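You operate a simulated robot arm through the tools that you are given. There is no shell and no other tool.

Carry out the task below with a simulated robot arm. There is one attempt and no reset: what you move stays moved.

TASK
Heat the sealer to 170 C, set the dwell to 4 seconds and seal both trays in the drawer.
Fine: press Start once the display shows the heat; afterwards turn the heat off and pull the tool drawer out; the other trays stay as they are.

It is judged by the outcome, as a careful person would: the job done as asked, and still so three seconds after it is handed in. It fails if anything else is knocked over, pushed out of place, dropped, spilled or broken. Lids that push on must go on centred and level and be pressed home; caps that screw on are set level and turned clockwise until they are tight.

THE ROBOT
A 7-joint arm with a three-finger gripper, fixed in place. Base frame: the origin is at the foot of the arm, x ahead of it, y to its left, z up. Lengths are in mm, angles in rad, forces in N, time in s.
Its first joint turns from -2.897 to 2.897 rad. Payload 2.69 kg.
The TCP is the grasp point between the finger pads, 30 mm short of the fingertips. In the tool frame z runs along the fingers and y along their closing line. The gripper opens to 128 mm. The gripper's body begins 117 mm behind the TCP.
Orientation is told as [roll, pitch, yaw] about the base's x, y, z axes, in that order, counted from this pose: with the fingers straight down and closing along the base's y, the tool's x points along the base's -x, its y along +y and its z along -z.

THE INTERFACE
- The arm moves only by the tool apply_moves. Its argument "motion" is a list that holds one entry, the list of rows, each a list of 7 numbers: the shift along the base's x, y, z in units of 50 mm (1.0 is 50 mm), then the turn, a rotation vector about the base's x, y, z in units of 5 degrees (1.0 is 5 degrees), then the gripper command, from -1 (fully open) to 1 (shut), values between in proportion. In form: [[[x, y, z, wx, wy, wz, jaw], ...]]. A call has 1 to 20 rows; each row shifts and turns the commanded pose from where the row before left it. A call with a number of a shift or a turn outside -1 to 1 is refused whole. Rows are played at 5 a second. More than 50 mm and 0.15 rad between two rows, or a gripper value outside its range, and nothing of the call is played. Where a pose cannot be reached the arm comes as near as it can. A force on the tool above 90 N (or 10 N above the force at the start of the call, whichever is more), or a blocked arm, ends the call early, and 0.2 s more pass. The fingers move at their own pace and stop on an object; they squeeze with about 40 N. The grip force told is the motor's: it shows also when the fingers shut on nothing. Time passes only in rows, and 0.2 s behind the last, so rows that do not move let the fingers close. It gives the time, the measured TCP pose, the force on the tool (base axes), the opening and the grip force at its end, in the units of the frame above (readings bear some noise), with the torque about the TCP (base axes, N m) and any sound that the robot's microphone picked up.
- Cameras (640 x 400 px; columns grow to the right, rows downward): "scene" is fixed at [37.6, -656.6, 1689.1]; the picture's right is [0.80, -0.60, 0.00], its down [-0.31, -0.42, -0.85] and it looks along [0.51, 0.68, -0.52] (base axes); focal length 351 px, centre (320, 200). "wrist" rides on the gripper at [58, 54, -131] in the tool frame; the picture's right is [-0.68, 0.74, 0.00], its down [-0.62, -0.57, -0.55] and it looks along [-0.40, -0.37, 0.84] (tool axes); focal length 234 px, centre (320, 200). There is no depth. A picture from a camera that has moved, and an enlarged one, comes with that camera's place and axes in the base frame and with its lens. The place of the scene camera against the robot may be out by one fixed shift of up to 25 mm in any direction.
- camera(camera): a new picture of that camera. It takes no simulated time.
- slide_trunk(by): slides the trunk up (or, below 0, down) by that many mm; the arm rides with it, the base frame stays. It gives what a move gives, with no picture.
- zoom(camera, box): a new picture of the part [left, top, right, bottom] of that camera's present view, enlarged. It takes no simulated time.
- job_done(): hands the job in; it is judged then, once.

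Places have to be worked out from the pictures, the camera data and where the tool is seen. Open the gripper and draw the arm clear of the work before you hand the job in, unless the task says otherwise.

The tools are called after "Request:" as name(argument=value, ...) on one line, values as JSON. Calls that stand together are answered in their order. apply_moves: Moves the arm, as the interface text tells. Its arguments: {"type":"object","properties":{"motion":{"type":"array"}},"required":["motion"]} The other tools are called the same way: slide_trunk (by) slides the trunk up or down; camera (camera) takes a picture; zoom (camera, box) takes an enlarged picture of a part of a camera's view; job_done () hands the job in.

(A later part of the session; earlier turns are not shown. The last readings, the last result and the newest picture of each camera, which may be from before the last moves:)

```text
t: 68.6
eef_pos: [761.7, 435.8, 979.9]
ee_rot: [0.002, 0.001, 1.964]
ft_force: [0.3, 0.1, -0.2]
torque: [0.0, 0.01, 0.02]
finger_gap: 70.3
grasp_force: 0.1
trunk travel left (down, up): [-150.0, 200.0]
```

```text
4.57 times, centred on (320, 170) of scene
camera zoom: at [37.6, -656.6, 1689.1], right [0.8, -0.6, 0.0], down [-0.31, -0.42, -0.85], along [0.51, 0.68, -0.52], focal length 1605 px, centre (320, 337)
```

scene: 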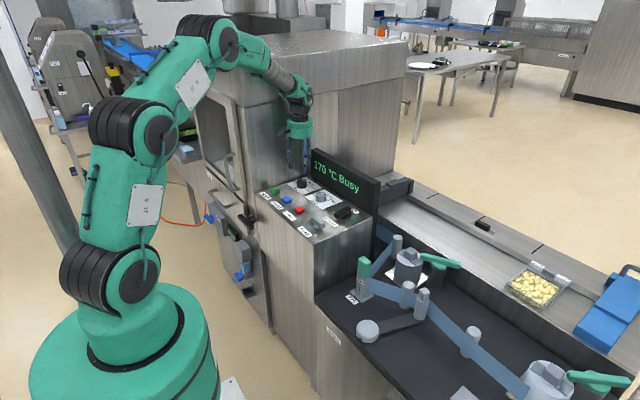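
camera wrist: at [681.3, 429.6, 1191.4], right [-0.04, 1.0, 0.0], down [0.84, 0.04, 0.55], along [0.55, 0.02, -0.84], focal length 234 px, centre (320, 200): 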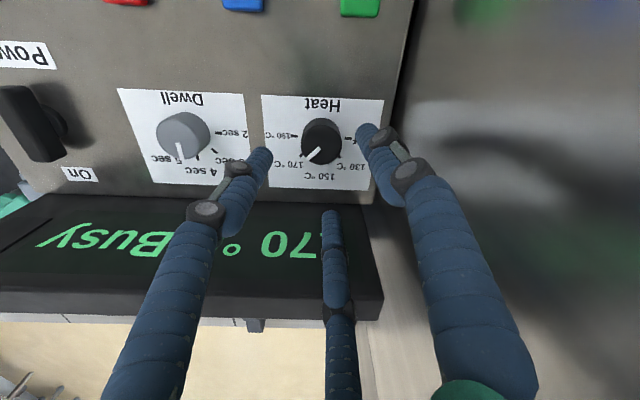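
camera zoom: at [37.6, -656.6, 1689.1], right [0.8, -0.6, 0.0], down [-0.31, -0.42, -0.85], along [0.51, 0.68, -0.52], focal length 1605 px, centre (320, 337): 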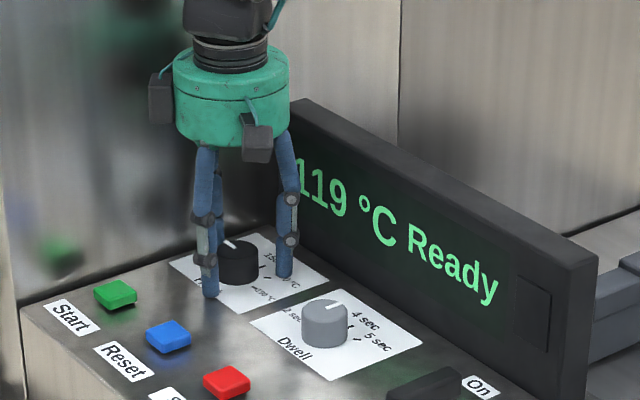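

Pointer reads ≈ 87° (Off) and the temperature falls: 119 °C. Now I lift clear, back away in -x, and pitch the tool 45° to look at the machine front (drawer, latch, handles).

Request:
apply_moves(motion=[[[0, 0, 0.8, 0, 0, 0, -0.1], [0, 0, 0.8, 0, 0, 0, -0.1], [0, 0, 0.8, 0, 0, 0, -0.1], [-0.8, -0.15, 0, 0, 0, -0.9, -0.1], [-0.8, -0.15, 0, 0, 0, -0.9, -0.1], [-0.8, -0.15, 0, 0, 0, -0.9, -0.1], [-0.8, -0.15, 0, 0, 0, -0.9, -0.1], [-0.8, -0.15, 0, 0, 0, -0.9, -0.1], [-0.8, 0, 0, 0, 0, 0, -0.1], [-0.5, 0, 0, 0, -1, 0, -0.1], [-0.2, 0, -0.1, 0, -1, 0, -0.1], [-0.2, 0, -0.1, 0, -1, 0, -0.1], [0, 0, -0.1, 0, -1, 0, -0.1], [0, 0, -0.2, 0, -1, 0, -0.1], [0, 0, -0.2, 0, -1, 0, -0.1], [0, 0, -0.2, 0, -1, 0, -0.1], [0, 0, -0.2, 0, -1, 0, -0.1], [0, 0, -0.2, 0, -1, 0, -0.1], [0, 0, 0, 0, 0, 0, -0.1]]])

Request:
camera(camera="wrist")

Request:
camera(camera="scene")

```text
t: 72.6
eef_pos: [475.8, 398.1, 1035.2]
ee_rot: [-0.787, 0.0, 1.572]
ft_force: [0.7, 0.5, -1.0]
torque: [0.01, -0.01, -0.03]
finger_gap: 70.3
grasp_force: 0.1
trunk travel left (down, up): [-150.0, 200.0]
```

```text
taken
camera wrist: at [345.4, 338.8, 1089.9], right [-0.52, 0.68, -0.52], down [0.01, 0.62, 0.79], along [0.85, 0.4, -0.33], focal length 234 px, centre (320, 200)
```

wrist: 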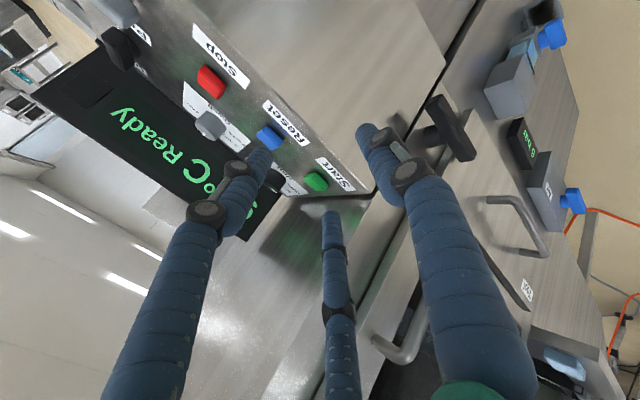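

```text
taken
```

scene: 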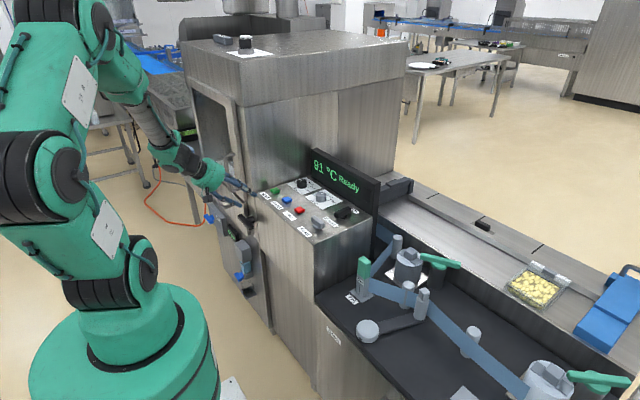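

The view shows the front: latch lever, bow handle of the Tool drawer, Air unit. I zoom in on those.

Request:
zoom(camera="wrist", box=[400, 60, 640, 320])

Request:
zoom(camera="wrist", box=[400, 80, 500, 180])

Request:
zoom(camera="wrist", box=[480, 120, 600, 300])

```text
1.54 times, centred on (520, 190) of wrist
camera zoom: at [345.4, 338.8, 1089.9], right [-0.52, 0.68, -0.52], down [0.01, 0.62, 0.79], along [0.85, 0.4, -0.33], focal length 360 px, centre (12, 215)
```

zoom: 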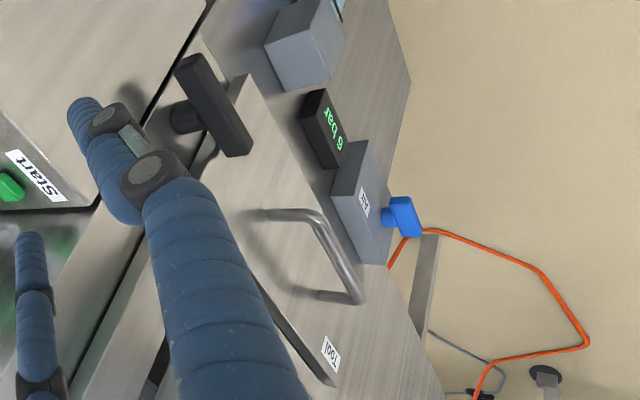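

```text
4.00 times, centred on (450, 130) of wrist
camera zoom: at [345.4, 338.8, 1089.9], right [-0.52, 0.68, -0.52], down [0.01, 0.62, 0.79], along [0.85, 0.4, -0.33], focal length 937 px, centre (-200, 480)
```

zoom: 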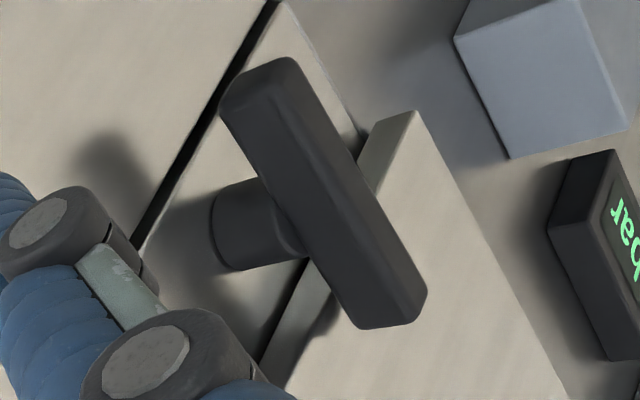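

```text
2.22 times, centred on (540, 210) of wrist
camera zoom: at [345.4, 338.8, 1089.9], right [-0.52, 0.68, -0.52], down [0.01, 0.62, 0.79], along [0.85, 0.4, -0.33], focal length 520 px, centre (-169, 178)
```

zoom: 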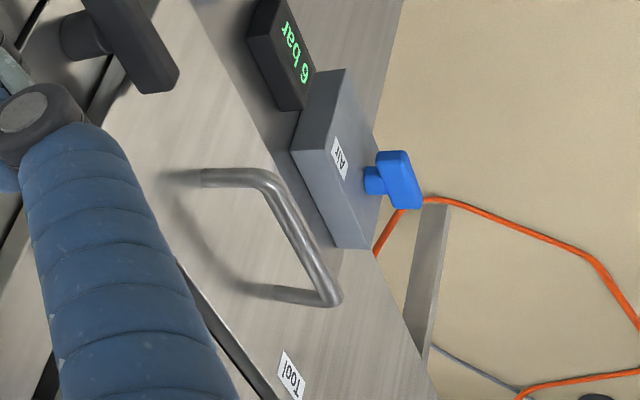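

The black lever is a turn-latch whose bar lies across the drawer's right edge, so it must be turned upright before the drawer can come out. I zoom the scene camera for accurate positions of the latch and the drawer handle.

Request:
zoom(camera="scene", box=[225, 195, 275, 235])

Request:
zoom(camera="scene", box=[195, 170, 245, 220])

Request:
zoom(camera="scene", box=[180, 120, 300, 300])

```text
10.00 times, centred on (250, 215) of scene
camera zoom: at [37.6, -656.6, 1689.1], right [0.8, -0.6, 0.0], down [-0.31, -0.42, -0.85], along [0.51, 0.68, -0.52], focal length 3510 px, centre (1020, 50)
```

zoom: 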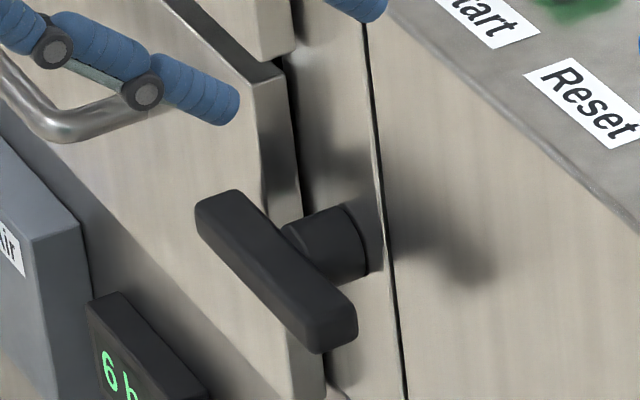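

```text
8.00 times, centred on (220, 195) of scene
camera zoom: at [37.6, -656.6, 1689.1], right [0.8, -0.6, 0.0], down [-0.31, -0.42, -0.85], along [0.51, 0.68, -0.52], focal length 2808 px, centre (1120, 240)
```

zoom: 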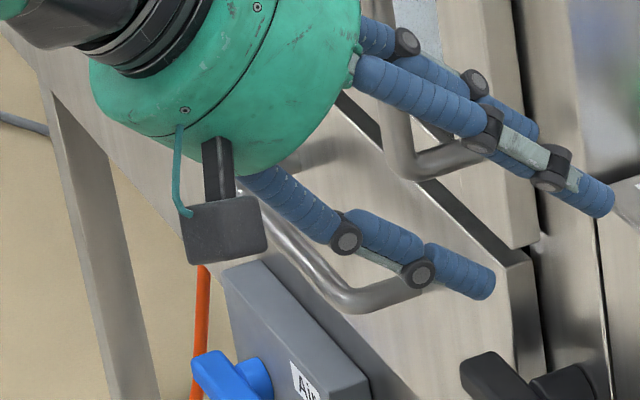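

```text
2.22 times, centred on (240, 210) of scene
camera zoom: at [37.6, -656.6, 1689.1], right [0.8, -0.6, 0.0], down [-0.31, -0.42, -0.85], along [0.51, 0.68, -0.52], focal length 780 px, centre (498, 178)
```

zoom: 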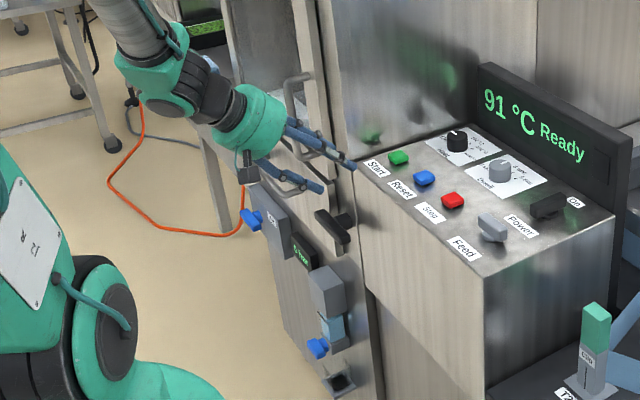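

I estimate the latch centre ≈ (538, 553, 787) with its bar along y (499–613). I move the camera lower and nearer to get clean views of latch and handle.

Request:
apply_moves(motion=[[[-0.8, 0, -0.2, 0, 0, 0, -0.1], [-0.6, 0.4, -0.6, 0, 0, 0, -0.1], [-0.4, 0.5, -0.6, 0, 0, 0, -0.1], [-0.2, 0.5, -0.6, 0, 0, 0, -0.1], [0, 0.2, -0.6, 0, 0, 0, -0.1], [0, 0, 0, 0, 0, 0, -0.1]]])

Request:
camera(camera="wrist")

```text
t: 74.0
eef_pos: [376.1, 478.4, 906.2]
ee_rot: [-0.786, 0.0, 1.572]
ft_force: [0.2, -0.7, 0.2]
torque: [-0.04, -0.03, -0.03]
finger_gap: 70.4
grasp_force: 0.1
trunk travel left (down, up): [-150.0, 200.0]
```

```text
taken
camera wrist: at [247.0, 419.5, 960.3], right [-0.52, 0.68, -0.52], down [0.01, 0.62, 0.79], along [0.85, 0.4, -0.33], focal length 234 px, centre (320, 200)
```

wrist: 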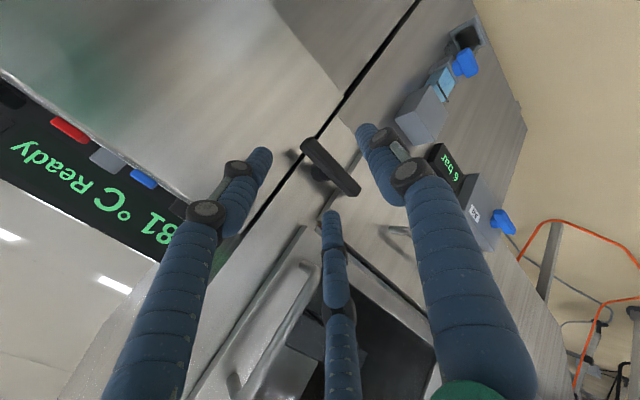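

The latch is now well visible. I zoom in on it and on the door area.

Request:
zoom(camera="wrist", box=[280, 120, 380, 220])

Request:
zoom(camera="wrist", box=[200, 180, 450, 400])

```text
4.00 times, centred on (330, 170) of wrist
camera zoom: at [247.0, 419.5, 960.3], right [-0.52, 0.68, -0.52], down [0.01, 0.62, 0.79], along [0.85, 0.4, -0.33], focal length 937 px, centre (280, 320)
```

zoom: 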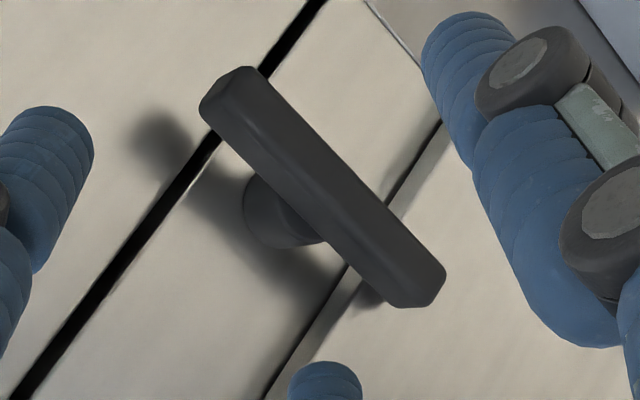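

```text
1.82 times, centred on (325, 290) of wrist
camera zoom: at [247.0, 419.5, 960.3], right [-0.52, 0.68, -0.52], down [0.01, 0.62, 0.79], along [0.85, 0.4, -0.33], focal length 426 px, centre (311, 36)
```

zoom: 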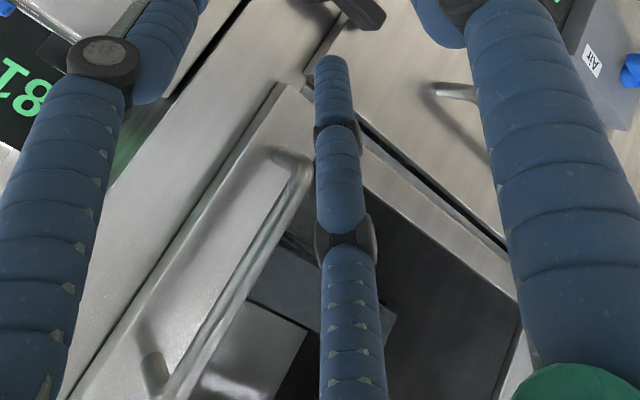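

Latch bar triangulates to centre ≈ (533, 543, 798), length ~105 mm along y, overlapping the drawer edge (y≈580) by about 15 mm. I bring the tool horizontal (pointing +x, jaws closing vertically), level with the latch but still ~100 mm in front of it.

Request:
apply_moves(motion=[[[0.1, 0.144, -0.24, 0, -1, 0, -0.1], [0.1, 0.144, -0.24, 0, -1, 0, -0.1], [0.1, 0.144, -0.24, 0, -1, 0, -0.1], [0.1, 0.144, -0.24, 0, -1, 0, -0.1], [0.1, 0.144, -0.24, 0, -1, 0, -0.1], [0.1, 0.144, -0.24, 0, -1, 0, -0.1], [0.1, 0.144, -0.24, 0, -1, 0, -0.1], [0.1, 0.144, -0.24, 0, -1, 0, -0.1], [0.1, 0.144, -0.24, 0, -1, 0, -0.1], [0, 0, 0, 0, 0, 0, -0.1]]])

Request:
camera(camera="wrist")

Request:
camera(camera="scene")

Request:
zoom(camera="scene", box=[190, 170, 290, 270])

```text
t: 76.2
eef_pos: [422.4, 542.6, 797.5]
ee_rot: [-1.573, 0.002, 1.572]
ft_force: [0.4, 0.7, 0.2]
torque: [0.01, -0.05, -0.02]
finger_gap: 70.3
grasp_force: 0.0
trunk travel left (down, up): [-150.0, 200.0]
```

```text
taken
camera wrist: at [291.5, 484.0, 743.1], right [0.0, 0.68, -0.74], down [-0.55, 0.62, 0.57], along [0.84, 0.4, 0.37], focal length 234 px, centre (320, 200)
```

wrist: 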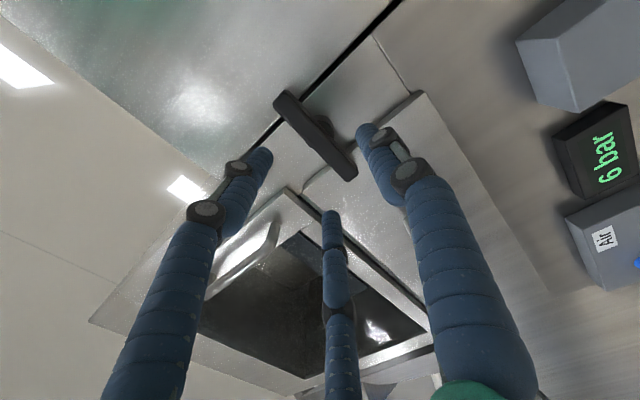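

```text
taken
```

scene: 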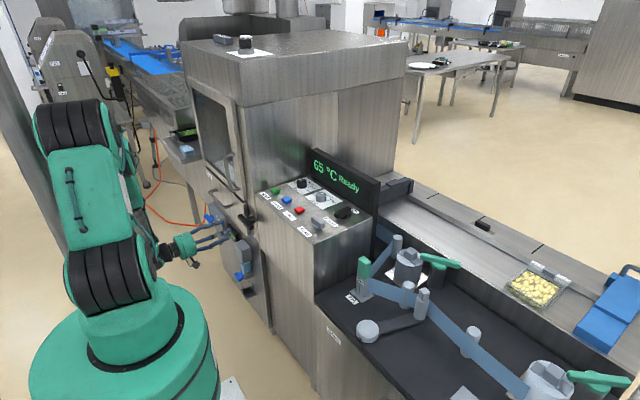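

```text
4.00 times, centred on (240, 220) of scene
camera zoom: at [37.6, -656.6, 1689.1], right [0.8, -0.6, 0.0], down [-0.31, -0.42, -0.85], along [0.51, 0.68, -0.52], focal length 1404 px, centre (640, 120)
```

zoom: 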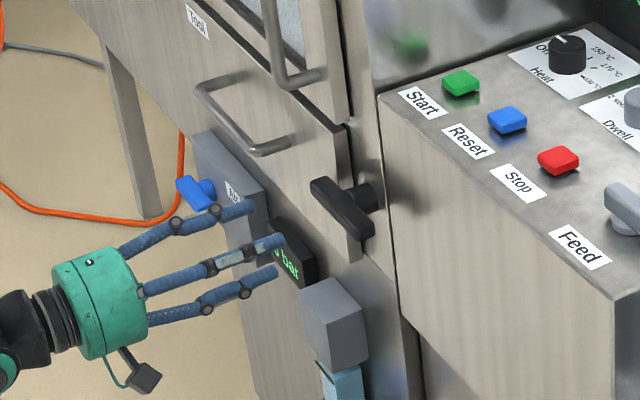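

The tool axis (expected at px ≈ (319,139) at the latch's depth) nearly coincides with the latch centre (316,136). I zoom to confirm.

Request:
zoom(camera="wrist", box=[250, 80, 390, 200])

```text
3.33 times, centred on (320, 140) of wrist
camera zoom: at [291.5, 484.0, 743.1], right [0.0, 0.68, -0.74], down [-0.55, 0.62, 0.57], along [0.84, 0.4, 0.37], focal length 781 px, centre (320, 400)
```

zoom: 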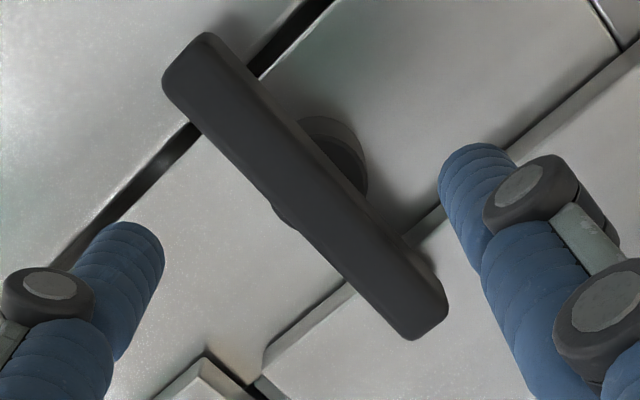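

The latch centre is about 4 mm towards -y of the tool axis. I correct and advance to put the jaws around the bar's middle.

Request:
apply_moves(motion=[[[0.4, -0.07, 0.03, 0, 0, 0, -0.1], [0.6, 0, 0, 0, 0, 0, -0.1], [0.5, 0, 0, 0, 0, 0, -0.1], [0.3, 0, 0, 0, 0, 0, -0.1], [0, 0, 0, 0, 0, 0, -0.1]]])

Request:
camera(camera="wrist")

Request:
zoom(camera="scene", box=[200, 180, 290, 250])

```text
t: 77.4
eef_pos: [510.5, 540.0, 796.4]
ee_rot: [-1.571, 0.0, 1.571]
ft_force: [0.1, 0.7, 0.1]
torque: [0.03, -0.01, 0.06]
finger_gap: 70.4
grasp_force: 0.0
trunk travel left (down, up): [-150.0, 200.0]
```

```text
taken
camera wrist: at [380.7, 481.0, 743.7], right [0.0, 0.68, -0.74], down [-0.55, 0.62, 0.57], along [0.84, 0.4, 0.37], focal length 234 px, centre (320, 200)
```

wrist: 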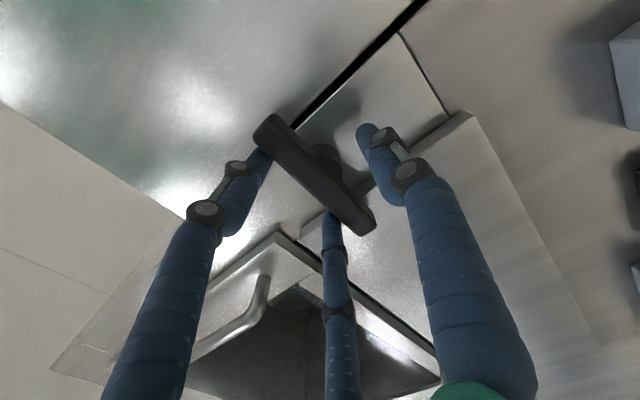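

```text
5.71 times, centred on (245, 215) of scene
camera zoom: at [37.6, -656.6, 1689.1], right [0.8, -0.6, 0.0], down [-0.31, -0.42, -0.85], along [0.51, 0.68, -0.52], focal length 2006 px, centre (749, 114)
```

zoom: 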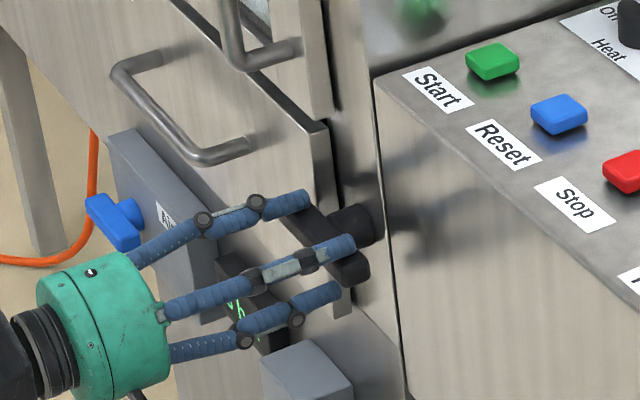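

The bar lies about 26 mm ahead of the TCP; I advance another 14 mm and close on it.

Request:
apply_moves(motion=[[[0.14, 0, 0, 0, 0, 0, -0.1], [0.14, 0, 0, 0, 0, 0, -0.1], [0, 0, 0, 0, 0, 0, 0.3], [0, 0, 0, 0, 0, 0, 0.6], [0, 0, 0, 0, 0, 0, 1], [0, 0, 0, 0, 0, 0, 1]]])

Request:
camera(camera="wrist")

Request:
zoom(camera="scene", box=[200, 180, 290, 250])

```text
t: 78.8
eef_pos: [526.3, 539.8, 803.9]
ee_rot: [-1.577, -0.006, 1.568]
ft_force: [30.6, -8.3, 59.8]
torque: [-0.26, -0.14, -0.63]
finger_gap: 39.1
grasp_force: 45.0
trunk travel left (down, up): [-150.0, 200.0]
```

```text
taken
camera wrist: at [396.3, 481.5, 748.5], right [0.01, 0.68, -0.73], down [-0.55, 0.61, 0.57], along [0.83, 0.4, 0.38], focal length 234 px, centre (320, 200)
```

wrist: 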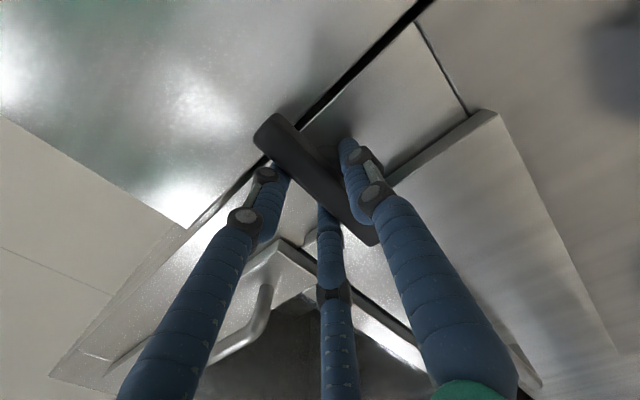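

```text
5.71 times, centred on (245, 215) of scene
camera zoom: at [37.6, -656.6, 1689.1], right [0.8, -0.6, 0.0], down [-0.31, -0.42, -0.85], along [0.51, 0.68, -0.52], focal length 2006 px, centre (749, 114)
```

zoom: 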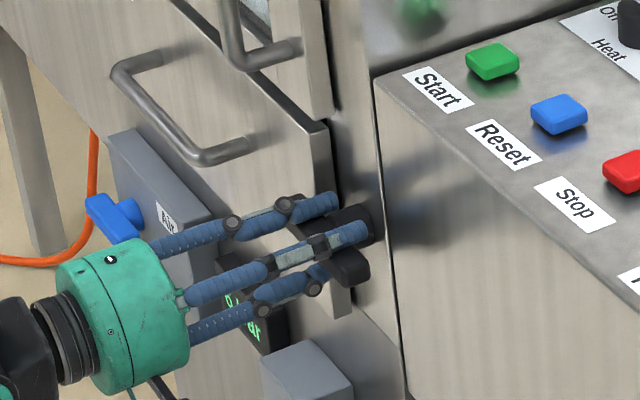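

The jaws stopped at 39 mm with a strong upward side load: the tips likely closed on the latch's hub, and its centre is ~7 mm higher. I open, raise 7 mm, retract 12 mm, and close on the bar itself.

Request:
apply_moves(motion=[[[0, 0, 0, 0, 0, 0, 0.2], [0, 0, 0, 0, 0, 0, -0.1], [-0.24, 0, 0.14, 0, 0, 0, -0.1], [0, 0, 0, 0, 0, 0, -0.1], [0, 0, 0, 0, 0, 0, 0.3], [0, 0, 0, 0, 0, 0, 0.5], [0, 0, 0, 0, 0, 0, 0.7], [0, 0, 0, 0, 0, 0, 1]]])

Request:
camera(camera="wrist")

Request:
zoom(camera="scene", box=[200, 180, 290, 250])

```text
t: 80.6
eef_pos: [511.7, 539.4, 806.2]
ee_rot: [-1.571, -0.001, 1.573]
ft_force: [-2.3, 0.0, 4.8]
torque: [0.01, 0.04, -0.05]
finger_gap: 30.9
grasp_force: 44.9
trunk travel left (down, up): [-150.0, 200.0]
```

```text
taken
camera wrist: at [382.0, 479.9, 752.1], right [0.0, 0.68, -0.74], down [-0.55, 0.62, 0.57], along [0.84, 0.4, 0.37], focal length 234 px, centre (320, 200)
```

wrist: 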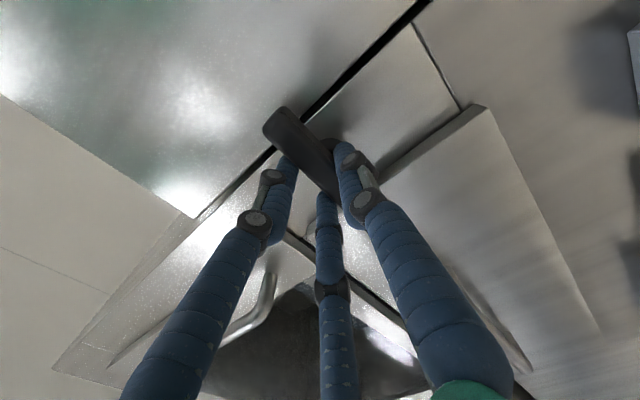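

```text
5.71 times, centred on (245, 215) of scene
camera zoom: at [37.6, -656.6, 1689.1], right [0.8, -0.6, 0.0], down [-0.31, -0.42, -0.85], along [0.51, 0.68, -0.52], focal length 2006 px, centre (749, 114)
```

zoom: 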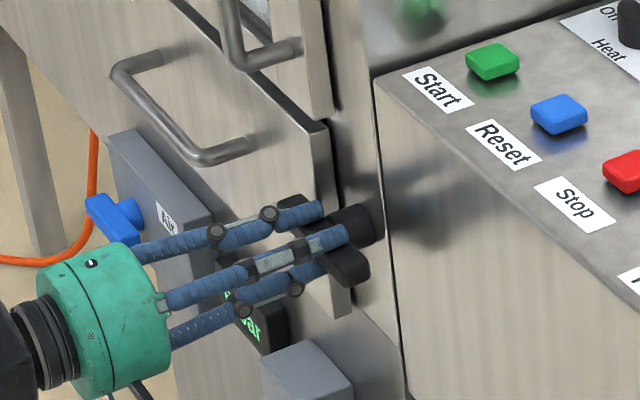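

The bar is now held (gap 30.9 mm, little side load). I try turning it about x by +10° and read the torque.

Request:
apply_moves(motion=[[[0, 0, 0, 0.5, 0, 0, 1], [0, 0, 0, 0.5, 0, 0, 1], [0, 0, 0, 0.5, 0, 0, 1], [0, 0, 0, 0.5, 0, 0, 1], [0, 0, 0, 0, 0, 0, 1]]])

Request:
zoom(camera="scene", box=[200, 180, 290, 250])

```text
t: 81.8
eef_pos: [512.4, 541.0, 808.0]
ee_rot: [-1.572, -0.176, 1.572]
ft_force: [5.0, 9.7, 24.7]
torque: [-3.57, -0.22, 0.26]
finger_gap: 34.9
grasp_force: 44.6
trunk travel left (down, up): [-150.0, 200.0]
```

```text
5.71 times, centred on (245, 215) of scene
camera zoom: at [37.6, -656.6, 1689.1], right [0.8, -0.6, 0.0], down [-0.31, -0.42, -0.85], along [0.51, 0.68, -0.52], focal length 2006 px, centre (749, 114)
```

zoom: 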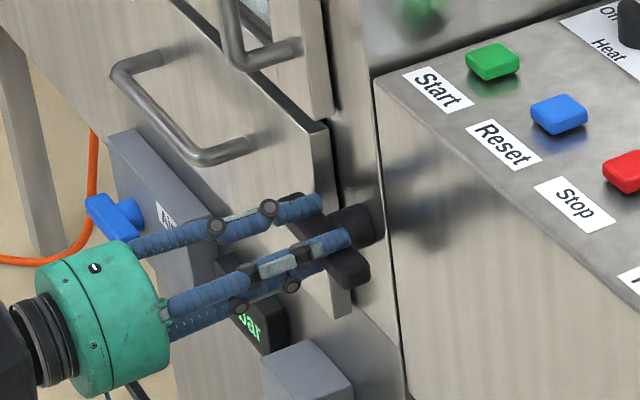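

Torque -3.6 N m and the jaws are forced wider: the latch doesn't turn that way (end stop). I go back and try the other direction.

Request:
apply_moves(motion=[[[0, 0, 0, -0.5, 0, 0, 1], [0, 0, 0, -0.5, 0, 0, 1], [0, 0, 0, -0.5, 0, 0, 1], [0, 0, 0, -0.5, 0, 0, 1], [0, 0, 0, 0, 0, 0, 1], [0, 0, 0, -0.5, 0, 0, 1], [0, 0, 0, -0.5, 0, 0, 1], [0, 0, 0, -0.5, 0, 0, 1], [0, 0, 0, -0.5, 0, 0, 1], [0, 0, 0, 0, 0, 0, 1]]])

Request:
zoom(camera="scene", box=[200, 180, 290, 250])

Request:
camera(camera="wrist")

```text
t: 84.0
eef_pos: [512.8, 539.4, 807.3]
ee_rot: [-1.573, 0.174, 1.57]
ft_force: [-5.7, 9.7, 31.3]
torque: [0.23, -0.49, -0.04]
finger_gap: 30.8
grasp_force: 45.3
trunk travel left (down, up): [-150.0, 200.0]
```

```text
5.71 times, centred on (245, 215) of scene
camera zoom: at [37.6, -656.6, 1689.1], right [0.8, -0.6, 0.0], down [-0.31, -0.42, -0.85], along [0.51, 0.68, -0.52], focal length 2006 px, centre (749, 114)
```

zoom: 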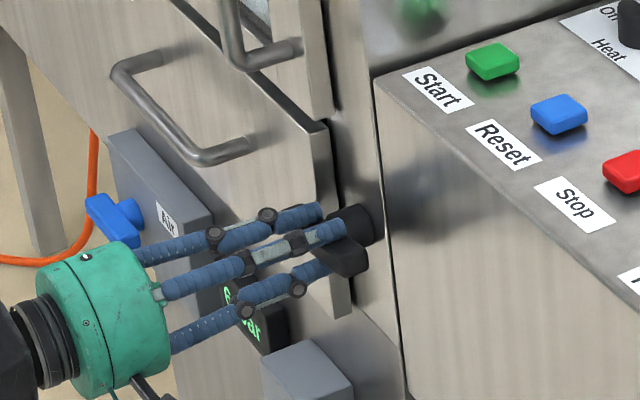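

```text
taken
camera wrist: at [382.1, 472.1, 763.7], right [0.0, 0.54, -0.84], down [-0.55, 0.7, 0.45], along [0.84, 0.46, 0.3], focal length 234 px, centre (320, 200)
```

wrist: 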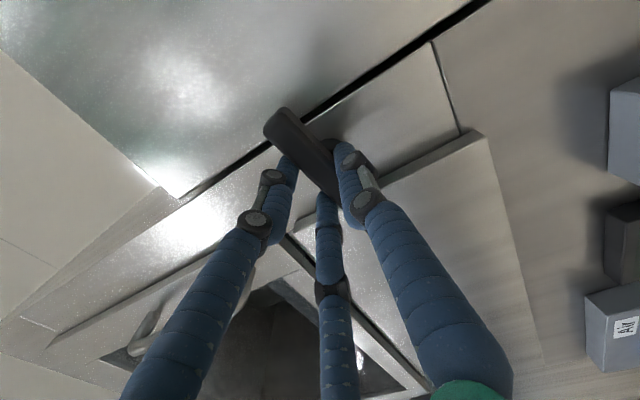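

It turns in this direction (gap unchanged, low torque). The upward load suggests the pivot lies ~15 mm towards +y of my grip, so I follow that arc while turning on to -30°.

Request:
apply_moves(motion=[[[0, 0.003, 0.05, 0, 0, 0, 1], [0, 0.006, 0.026, -1, 0, 0, 1], [0, 0.008, 0.025, -1, 0, 0, 1], [0, 0.01, 0.024, -1, 0, 0, 1], [0, 0.012, 0.023, -1, 0, 0, 1], [0, 0, 0, 0, 0, 0, 1]]])

Request:
zoom(camera="scene", box=[200, 180, 290, 250])

```text
t: 85.4
eef_pos: [511.8, 540.6, 810.0]
ee_rot: [-1.569, 0.529, 1.576]
ft_force: [-3.7, 36.5, -31.4]
torque: [0.19, 0.95, 1.12]
finger_gap: 30.9
grasp_force: 45.0
trunk travel left (down, up): [-150.0, 200.0]
```

```text
5.71 times, centred on (245, 215) of scene
camera zoom: at [37.6, -656.6, 1689.1], right [0.8, -0.6, 0.0], down [-0.31, -0.42, -0.85], along [0.51, 0.68, -0.52], focal length 2006 px, centre (749, 114)
```

zoom: 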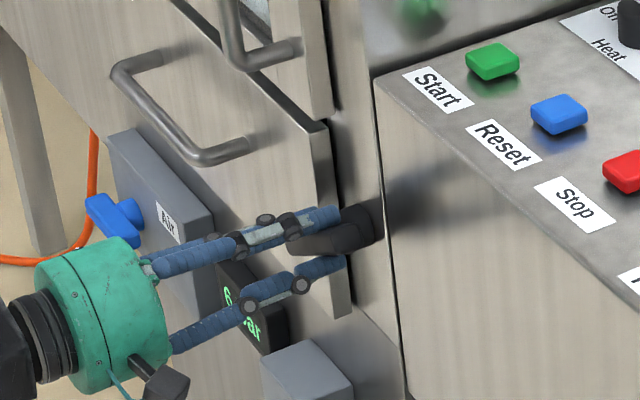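

The bar follows and turns. Forces now point to a pivot near (y 548, z 803); I re-centre on that arc and continue to -60°.

Request:
apply_moves(motion=[[[0, 0.039, -0.052, 0, 0, 0, 1], [0, 0.0133, 0.008, -1, 0, 0, 1], [0, 0.0133, 0.008, -1, 0, 0, 1], [0, 0.0133, 0.008, -1, 0, 0, 1], [0, 0.0153, 0.0047, -1, 0, 0, 1], [0, 0.0153, 0.0047, -1, 0, 0, 1], [0, 0.0153, 0.0047, -1, 0, 0, 1], [0, 0, 0, 0, 0, 0, 1]]])

Request:
zoom(camera="scene", box=[200, 180, 290, 250])

```text
t: 87.2
eef_pos: [512.2, 545.9, 810.9]
ee_rot: [-1.568, 1.05, 1.575]
ft_force: [-13.2, -2.3, -30.0]
torque: [0.01, 0.57, -0.32]
finger_gap: 30.7
grasp_force: 45.0
trunk travel left (down, up): [-150.0, 200.0]
```

```text
5.71 times, centred on (245, 215) of scene
camera zoom: at [37.6, -656.6, 1689.1], right [0.8, -0.6, 0.0], down [-0.31, -0.42, -0.85], along [0.51, 0.68, -0.52], focal length 2006 px, centre (749, 114)
```

zoom: 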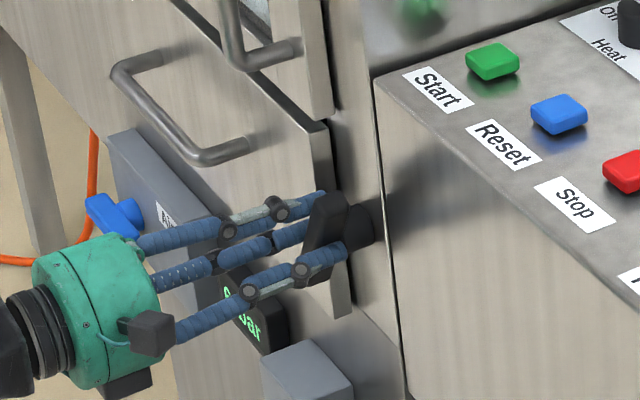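

At 60° now. I correct 2.5 mm down and finish the last 30° to upright.

Request:
apply_moves(motion=[[[0, 0, -0.05, 0, 0, 0, 1], [0, 0.014, 0, -1, 0, 0, 1], [0, 0.014, 0, -1, 0, 0, 1], [0, 0.014, -0.004, -1, 0, 0, 1], [0, 0.014, -0.004, -1, 0, 0, 1], [0, 0.014, -0.008, -1, 0, 0, 1], [0, 0.014, -0.008, -1, 0, 0, 1], [0, 0, 0, 0, 0, 0, 1]]])

Request:
zoom(camera="scene", box=[200, 180, 290, 250])

Request:
camera(camera="wrist")

```text
t: 89.0
eef_pos: [512.4, 550.4, 808.4]
ee_rot: [1.347, 1.569, -1.794]
ft_force: [-14.9, -20.0, -11.7]
torque: [0.05, 0.43, -0.71]
finger_gap: 31.2
grasp_force: 45.3
trunk travel left (down, up): [-150.0, 200.0]
```

```text
5.71 times, centred on (245, 215) of scene
camera zoom: at [37.6, -656.6, 1689.1], right [0.8, -0.6, 0.0], down [-0.31, -0.42, -0.85], along [0.51, 0.68, -0.52], focal length 2006 px, centre (749, 114)
```

zoom: 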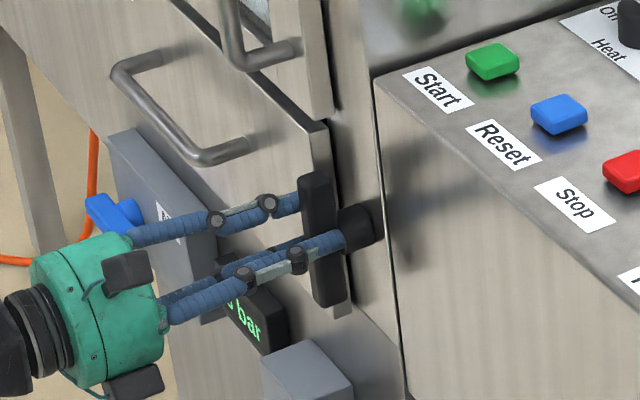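

```text
taken
camera wrist: at [382.3, 496.6, 866.9], right [0.0, -0.74, -0.68], down [-0.55, 0.56, -0.62], along [0.84, 0.37, -0.4], focal length 234 px, centre (320, 200)
```

wrist: 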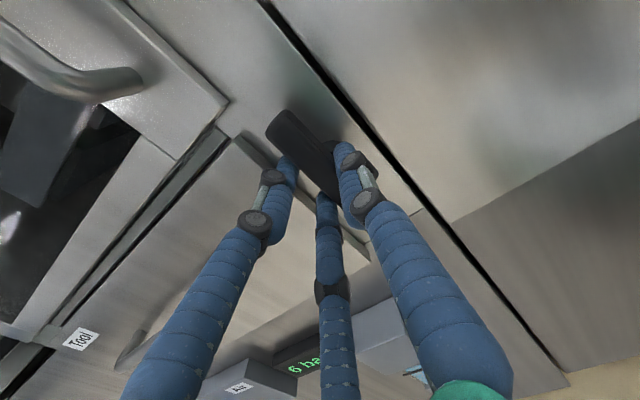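

The latch bar is now upright. I open the jaws and back straight out to see whether it is clear of the drawer.

Request:
apply_moves(motion=[[[0, 0, 0, 0, 0, 0, 0.3], [0, 0, 0, 0, 0, 0, 0.0], [0, 0, 0, 0, 0, 0, 0.0], [-0.5, 0, 0, 0, 0, 0, 0.0], [-0.8, 0, 0, 0, 0, 0, 0.0], [-0.9, 0, 0, 0, 0, 0, -0.1], [0, 0, 0, 0, 0, 0, -0.1]]])

Request:
camera(camera="wrist")

Request:
zoom(camera="scene", box=[190, 160, 290, 250])

```text
t: 90.6
eef_pos: [402.6, 552.4, 808.9]
ee_rot: [3.058, 1.571, -0.086]
ft_force: [0.0, -0.3, -0.3]
torque: [-0.02, 0.01, -0.04]
finger_gap: 70.4
grasp_force: 0.1
trunk travel left (down, up): [-150.0, 200.0]
```

```text
taken
camera wrist: at [271.7, 498.0, 867.0], right [0.0, -0.74, -0.68], down [-0.55, 0.57, -0.62], along [0.84, 0.37, -0.4], focal length 234 px, centre (320, 200)
```

wrist: 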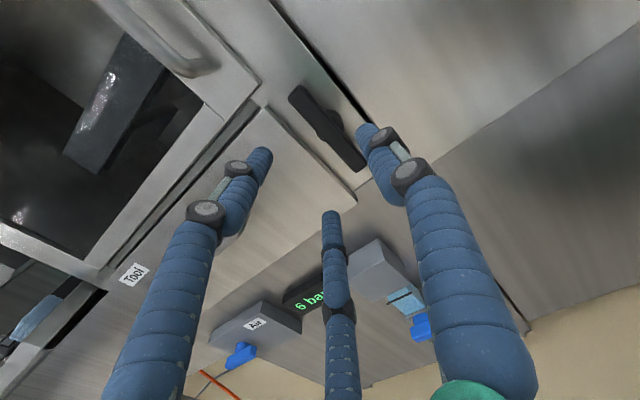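

```text
4.44 times, centred on (240, 205) of scene
camera zoom: at [37.6, -656.6, 1689.1], right [0.8, -0.6, 0.0], down [-0.31, -0.42, -0.85], along [0.51, 0.68, -0.52], focal length 1560 px, centre (676, 178)
```

zoom: 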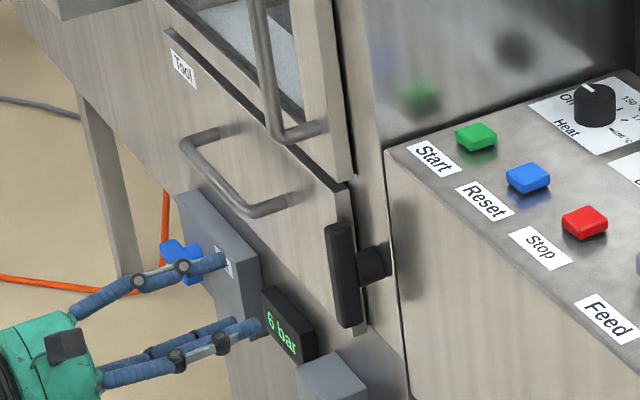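

The latch is upright and clear. Recomputing from the views, the drawer front is at x ≈ 571 with right edge y ≈ 586; its bow handle is farther left: bar at x ≈ 526, y ≈ 750–945, z ≈ 755. I move along +y to look at the handle.

Request:
apply_moves(motion=[[[-0.1, 0.8, 0.2, 0, 0, 0, -0.1], [-0.1, 0.8, 0.2, 0, 0, 0, -0.1], [-0.1, 0.8, 0.2, 0, 0, 0, -0.1], [-0.1, 0.6, 0.2, 0, 0, 0, -0.1], [0, 0, 0, 0, 0, 0, -0.1]]])

Request:
camera(camera="wrist")

Request:
camera(camera="scene")

```text
t: 92.0
eef_pos: [407.5, 696.5, 864.2]
ee_rot: [-1.655, 1.547, 1.454]
ft_force: [-0.2, -0.1, -0.1]
torque: [0.0, 0.0, 0.01]
finger_gap: 70.6
grasp_force: 0.0
trunk travel left (down, up): [-150.0, 200.0]
stopped in row 5: the arm was blocked; the commanded pose is now the measured one
```

```text
taken
camera wrist: at [275.4, 644.9, 921.6], right [-0.02, -0.72, -0.69], down [-0.53, 0.6, -0.6], along [0.85, 0.35, -0.39], focal length 234 px, centre (320, 200)
```

wrist: 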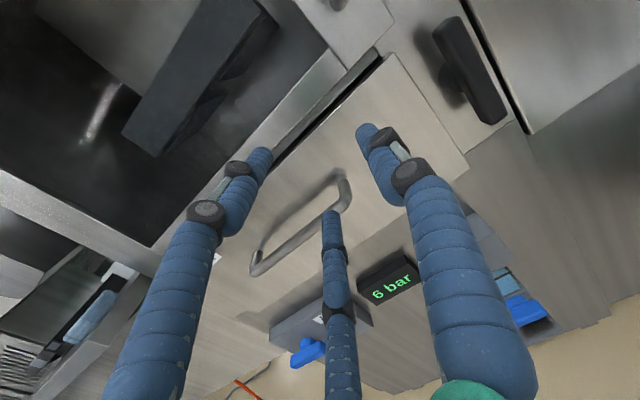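

```text
taken
```

scene: 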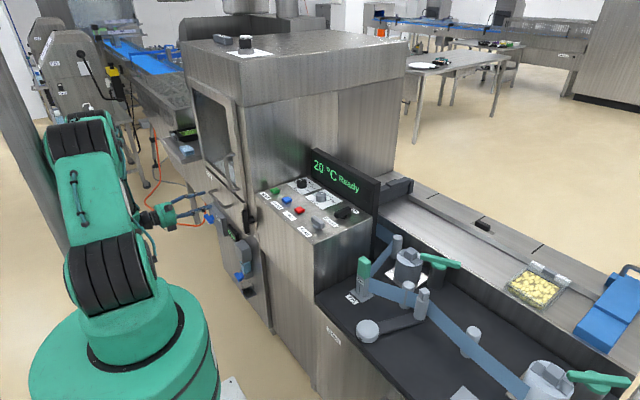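

The arm met a joint limit in this rolled pose, but the handle is now visible: bar ≈ x 513, y 716–890, z ≈ 790. I roll the hand back by 90° (jaws closing vertically) while moving slightly back, then I'll yaw it towards the handle.

Request:
apply_moves(motion=[[[0, -0.15, 0, 1, 0, 0, -0.1], [0, -0.15, 0, 1, 0, 0, -0.1], [0, -0.15, 0, 1, 0, 0, -0.1], [0, -0.15, 0, 1, 0, 0, -0.1], [0, -0.15, -0.03, 1, 0, 0, -0.1], [0, -0.15, -0.03, 1, 0, 0, -0.1], [0, -0.1, -0.03, 1, 0, 0, -0.1], [0, 0, -0.03, 1, 0, 0, -0.1], [0, 0, -0.03, 1, 0, 0, -0.1], [0, 0, -0.03, 1, 0, 0, -0.1], [0, 0, -0.03, 1, 0, 0, -0.1], [0, 0, -0.03, 1, 0, 0, -0.1], [0, 0, -0.03, 1, 0, 0, -0.1], [0, 0, -0.03, 1, 0, 0, -0.1], [0, 0, -0.03, 1, 0, 0, -0.1], [0, 0, -0.03, 1, 0, 0, -0.1], [0, 0, -0.03, 1, 0, 0, -0.1], [0, 0, -0.03, 0.77, 0, 0.34, -0.1], [0, 0, 0, 0, 0, 0, -0.1]]])

Request:
camera(camera="wrist")

```text
t: 96.0
eef_pos: [405.4, 647.0, 843.3]
ee_rot: [-1.541, -0.001, 1.599]
ft_force: [-0.8, -0.9, 0.4]
torque: [-0.05, 0.01, -0.02]
finger_gap: 70.5
grasp_force: 0.1
trunk travel left (down, up): [-150.0, 200.0]
```

```text
taken
camera wrist: at [274.5, 584.6, 793.6], right [-0.04, 0.68, -0.73], down [-0.55, 0.6, 0.58], along [0.84, 0.43, 0.35], focal length 234 px, centre (320, 200)
```

wrist: 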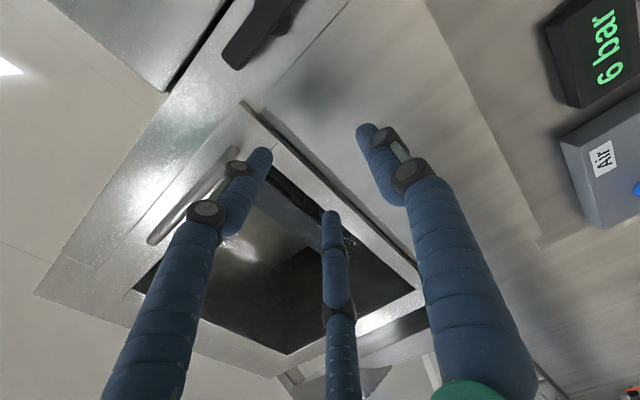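

Orientation is horizontal with jaws vertical. Now I yaw the hand +40° towards the handle while moving to a standoff point ~(430, 690, 795).

Request:
apply_moves(motion=[[[0.056, 0.109, -0.12, 0, 0, 1, -0.1], [0.056, 0.109, -0.12, 0, 0, 1, -0.1], [0.056, 0.109, -0.12, 0, 0, 1, -0.1], [0.056, 0.109, -0.12, 0, 0, 1, -0.1], [0.056, 0.109, -0.12, 0, 0, 1, -0.1], [0.056, 0.109, -0.12, 0, 0, 1, -0.1], [0.056, 0.109, -0.12, 0, 0, 1, -0.1], [0.056, 0.109, -0.12, 0, 0, 1, -0.1], [0, 0, 0, 0, 0, 0, -0.1]]])

Request:
camera(camera="wrist")

Request:
zoom(camera="scene", box=[160, 160, 270, 250])

```text
t: 98.0
eef_pos: [427.2, 692.6, 796.8]
ee_rot: [-1.54, -0.002, 2.297]
ft_force: [-0.1, -1.2, 0.7]
torque: [-0.03, 0.01, -0.01]
finger_gap: 70.6
grasp_force: 0.2
trunk travel left (down, up): [-150.0, 200.0]
```

```text
taken
camera wrist: at [367.7, 560.0, 745.7], right [-0.47, 0.49, -0.73], down [-0.81, 0.11, 0.58], along [0.37, 0.86, 0.35], focal length 234 px, centre (320, 200)
```

wrist: 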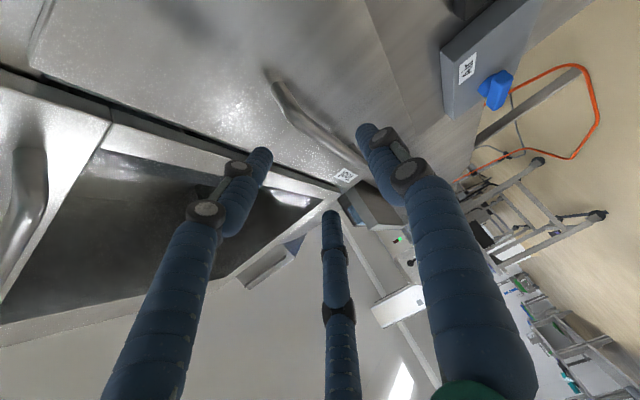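

```text
4.44 times, centred on (215, 205) of scene
camera zoom: at [37.6, -656.6, 1689.1], right [0.8, -0.6, 0.0], down [-0.31, -0.42, -0.85], along [0.51, 0.68, -0.52], focal length 1560 px, centre (787, 178)
```

zoom: 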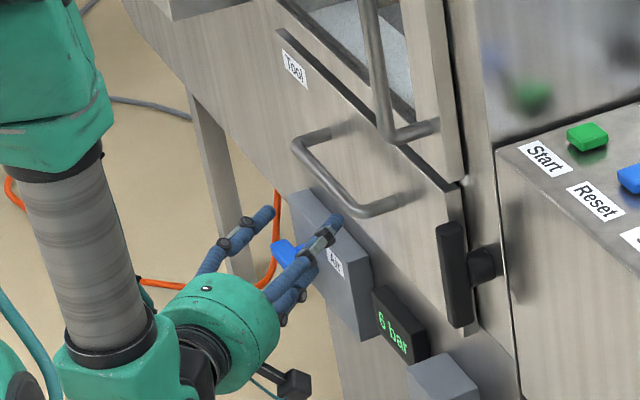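

I see the handle in the wrist view. I zoom in to fix its geometry before approaching.

Request:
zoom(camera="wrist", box=[230, 40, 420, 200])

Request:
zoom(camera="scene", box=[195, 175, 255, 225])

```text
2.50 times, centred on (325, 120) of wrist
camera zoom: at [367.7, 560.0, 745.7], right [-0.47, 0.49, -0.73], down [-0.81, 0.11, 0.58], along [0.37, 0.86, 0.35], focal length 585 px, centre (308, 400)
```

zoom: 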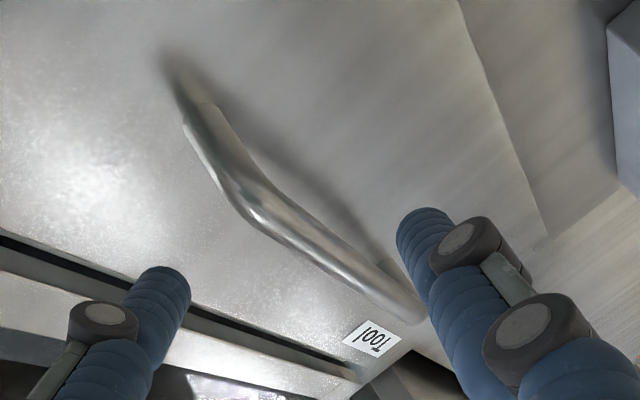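

```text
8.00 times, centred on (225, 200) of scene
camera zoom: at [37.6, -656.6, 1689.1], right [0.8, -0.6, 0.0], down [-0.31, -0.42, -0.85], along [0.51, 0.68, -0.52], focal length 2808 px, centre (1080, 200)
```

zoom: 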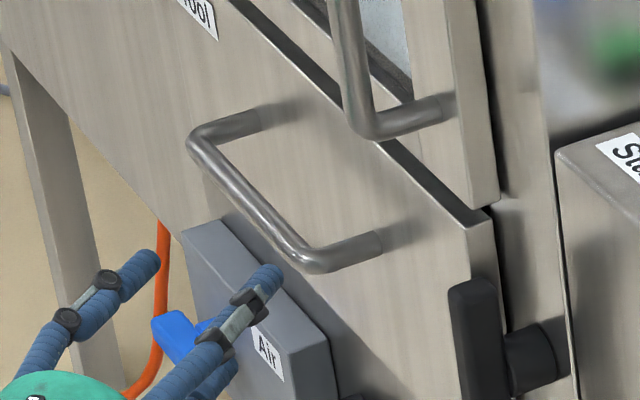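

Handle bar: x ≈ 510, z ≈ 791, right bend at y ≈ 718. My tool axis meets the bar at y ≈ 761; I advance ~90 mm along it so the jaws straddle the bar.

Request:
apply_moves(motion=[[[0.348, 0.309, -0.014, 0, 0, 0, -0.1], [0.348, 0.309, -0.014, 0, 0, 0, -0.1], [0.348, 0.309, -0.014, 0, 0, 0, -0.1], [0.25, 0.222, -0.014, 0, 0, 0, -0.1], [0, 0, 0, 0, 0, 0, -0.1]]])

Request:
camera(camera="wrist")

Request:
zoom(camera="scene", box=[195, 175, 255, 225])

```text
t: 99.2
eef_pos: [492.1, 750.0, 792.2]
ee_rot: [-1.54, -0.001, 2.296]
ft_force: [0.0, -0.2, 0.4]
torque: [0.01, -0.03, 0.01]
finger_gap: 70.3
grasp_force: 0.1
trunk travel left (down, up): [-150.0, 200.0]
```

```text
taken
camera wrist: at [432.7, 617.6, 742.7], right [-0.47, 0.49, -0.74], down [-0.81, 0.11, 0.58], along [0.37, 0.86, 0.35], focal length 234 px, centre (320, 200)
```

wrist: 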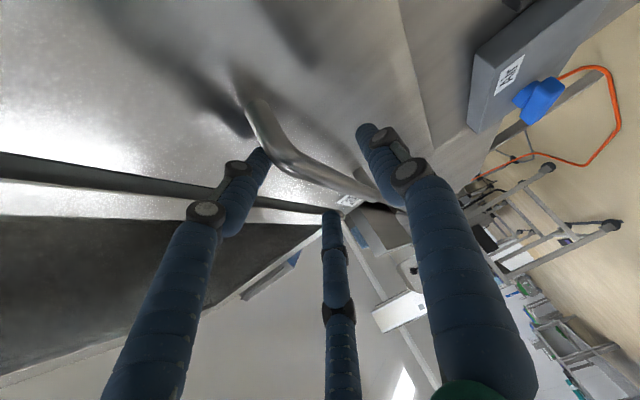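

```text
8.00 times, centred on (225, 200) of scene
camera zoom: at [37.6, -656.6, 1689.1], right [0.8, -0.6, 0.0], down [-0.31, -0.42, -0.85], along [0.51, 0.68, -0.52], focal length 2808 px, centre (1080, 200)
```

zoom: 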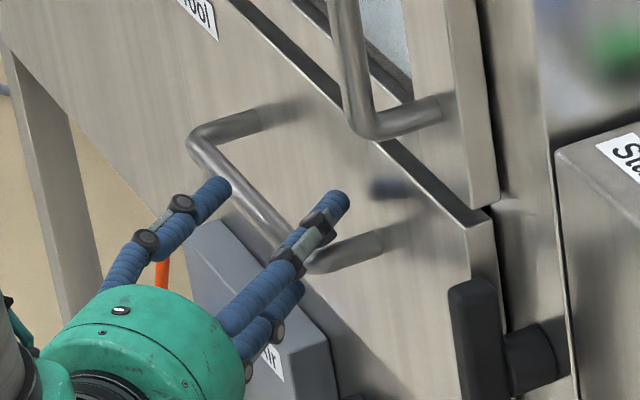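

The bar crosses the tool axis ~15 mm ahead of the TCP, between the jaws. I close on it.

Request:
apply_moves(motion=[[[0, 0, 0, 0, 0, 0, 0.2], [0, 0, 0, 0, 0, 0, 0.5], [0, 0, 0, 0, 0, 0, 0.7], [0, 0, 0, 0, 0, 0, 1], [0, 0, 0, 0, 0, 0, 1]]])

Request:
camera(camera="wrist")

Request:
zoom(camera="scene", box=[195, 175, 255, 225])

```text
t: 100.4
eef_pos: [491.9, 751.2, 794.5]
ee_rot: [-1.545, -0.004, 2.293]
ft_force: [6.7, -3.6, 21.0]
torque: [0.05, -0.28, 0.05]
finger_gap: 24.5
grasp_force: 44.9
trunk travel left (down, up): [-150.0, 200.0]
```

```text
taken
camera wrist: at [433.0, 617.9, 744.9], right [-0.46, 0.5, -0.73], down [-0.81, 0.11, 0.58], along [0.37, 0.86, 0.35], focal length 234 px, centre (320, 200)
```

wrist: 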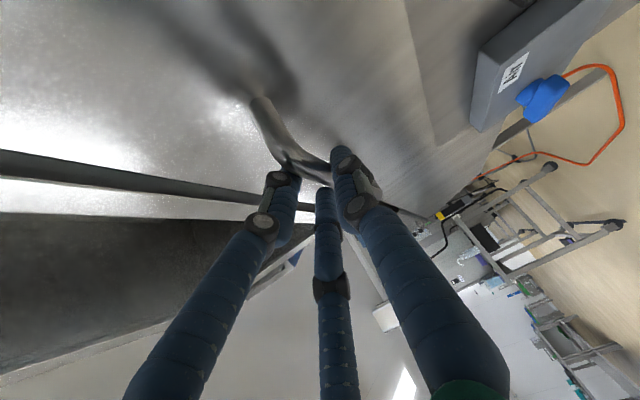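

```text
8.00 times, centred on (225, 200) of scene
camera zoom: at [37.6, -656.6, 1689.1], right [0.8, -0.6, 0.0], down [-0.31, -0.42, -0.85], along [0.51, 0.68, -0.52], focal length 2808 px, centre (1080, 200)
```

zoom: 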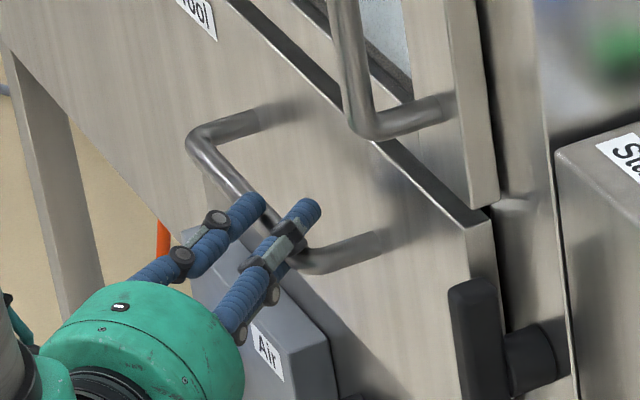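

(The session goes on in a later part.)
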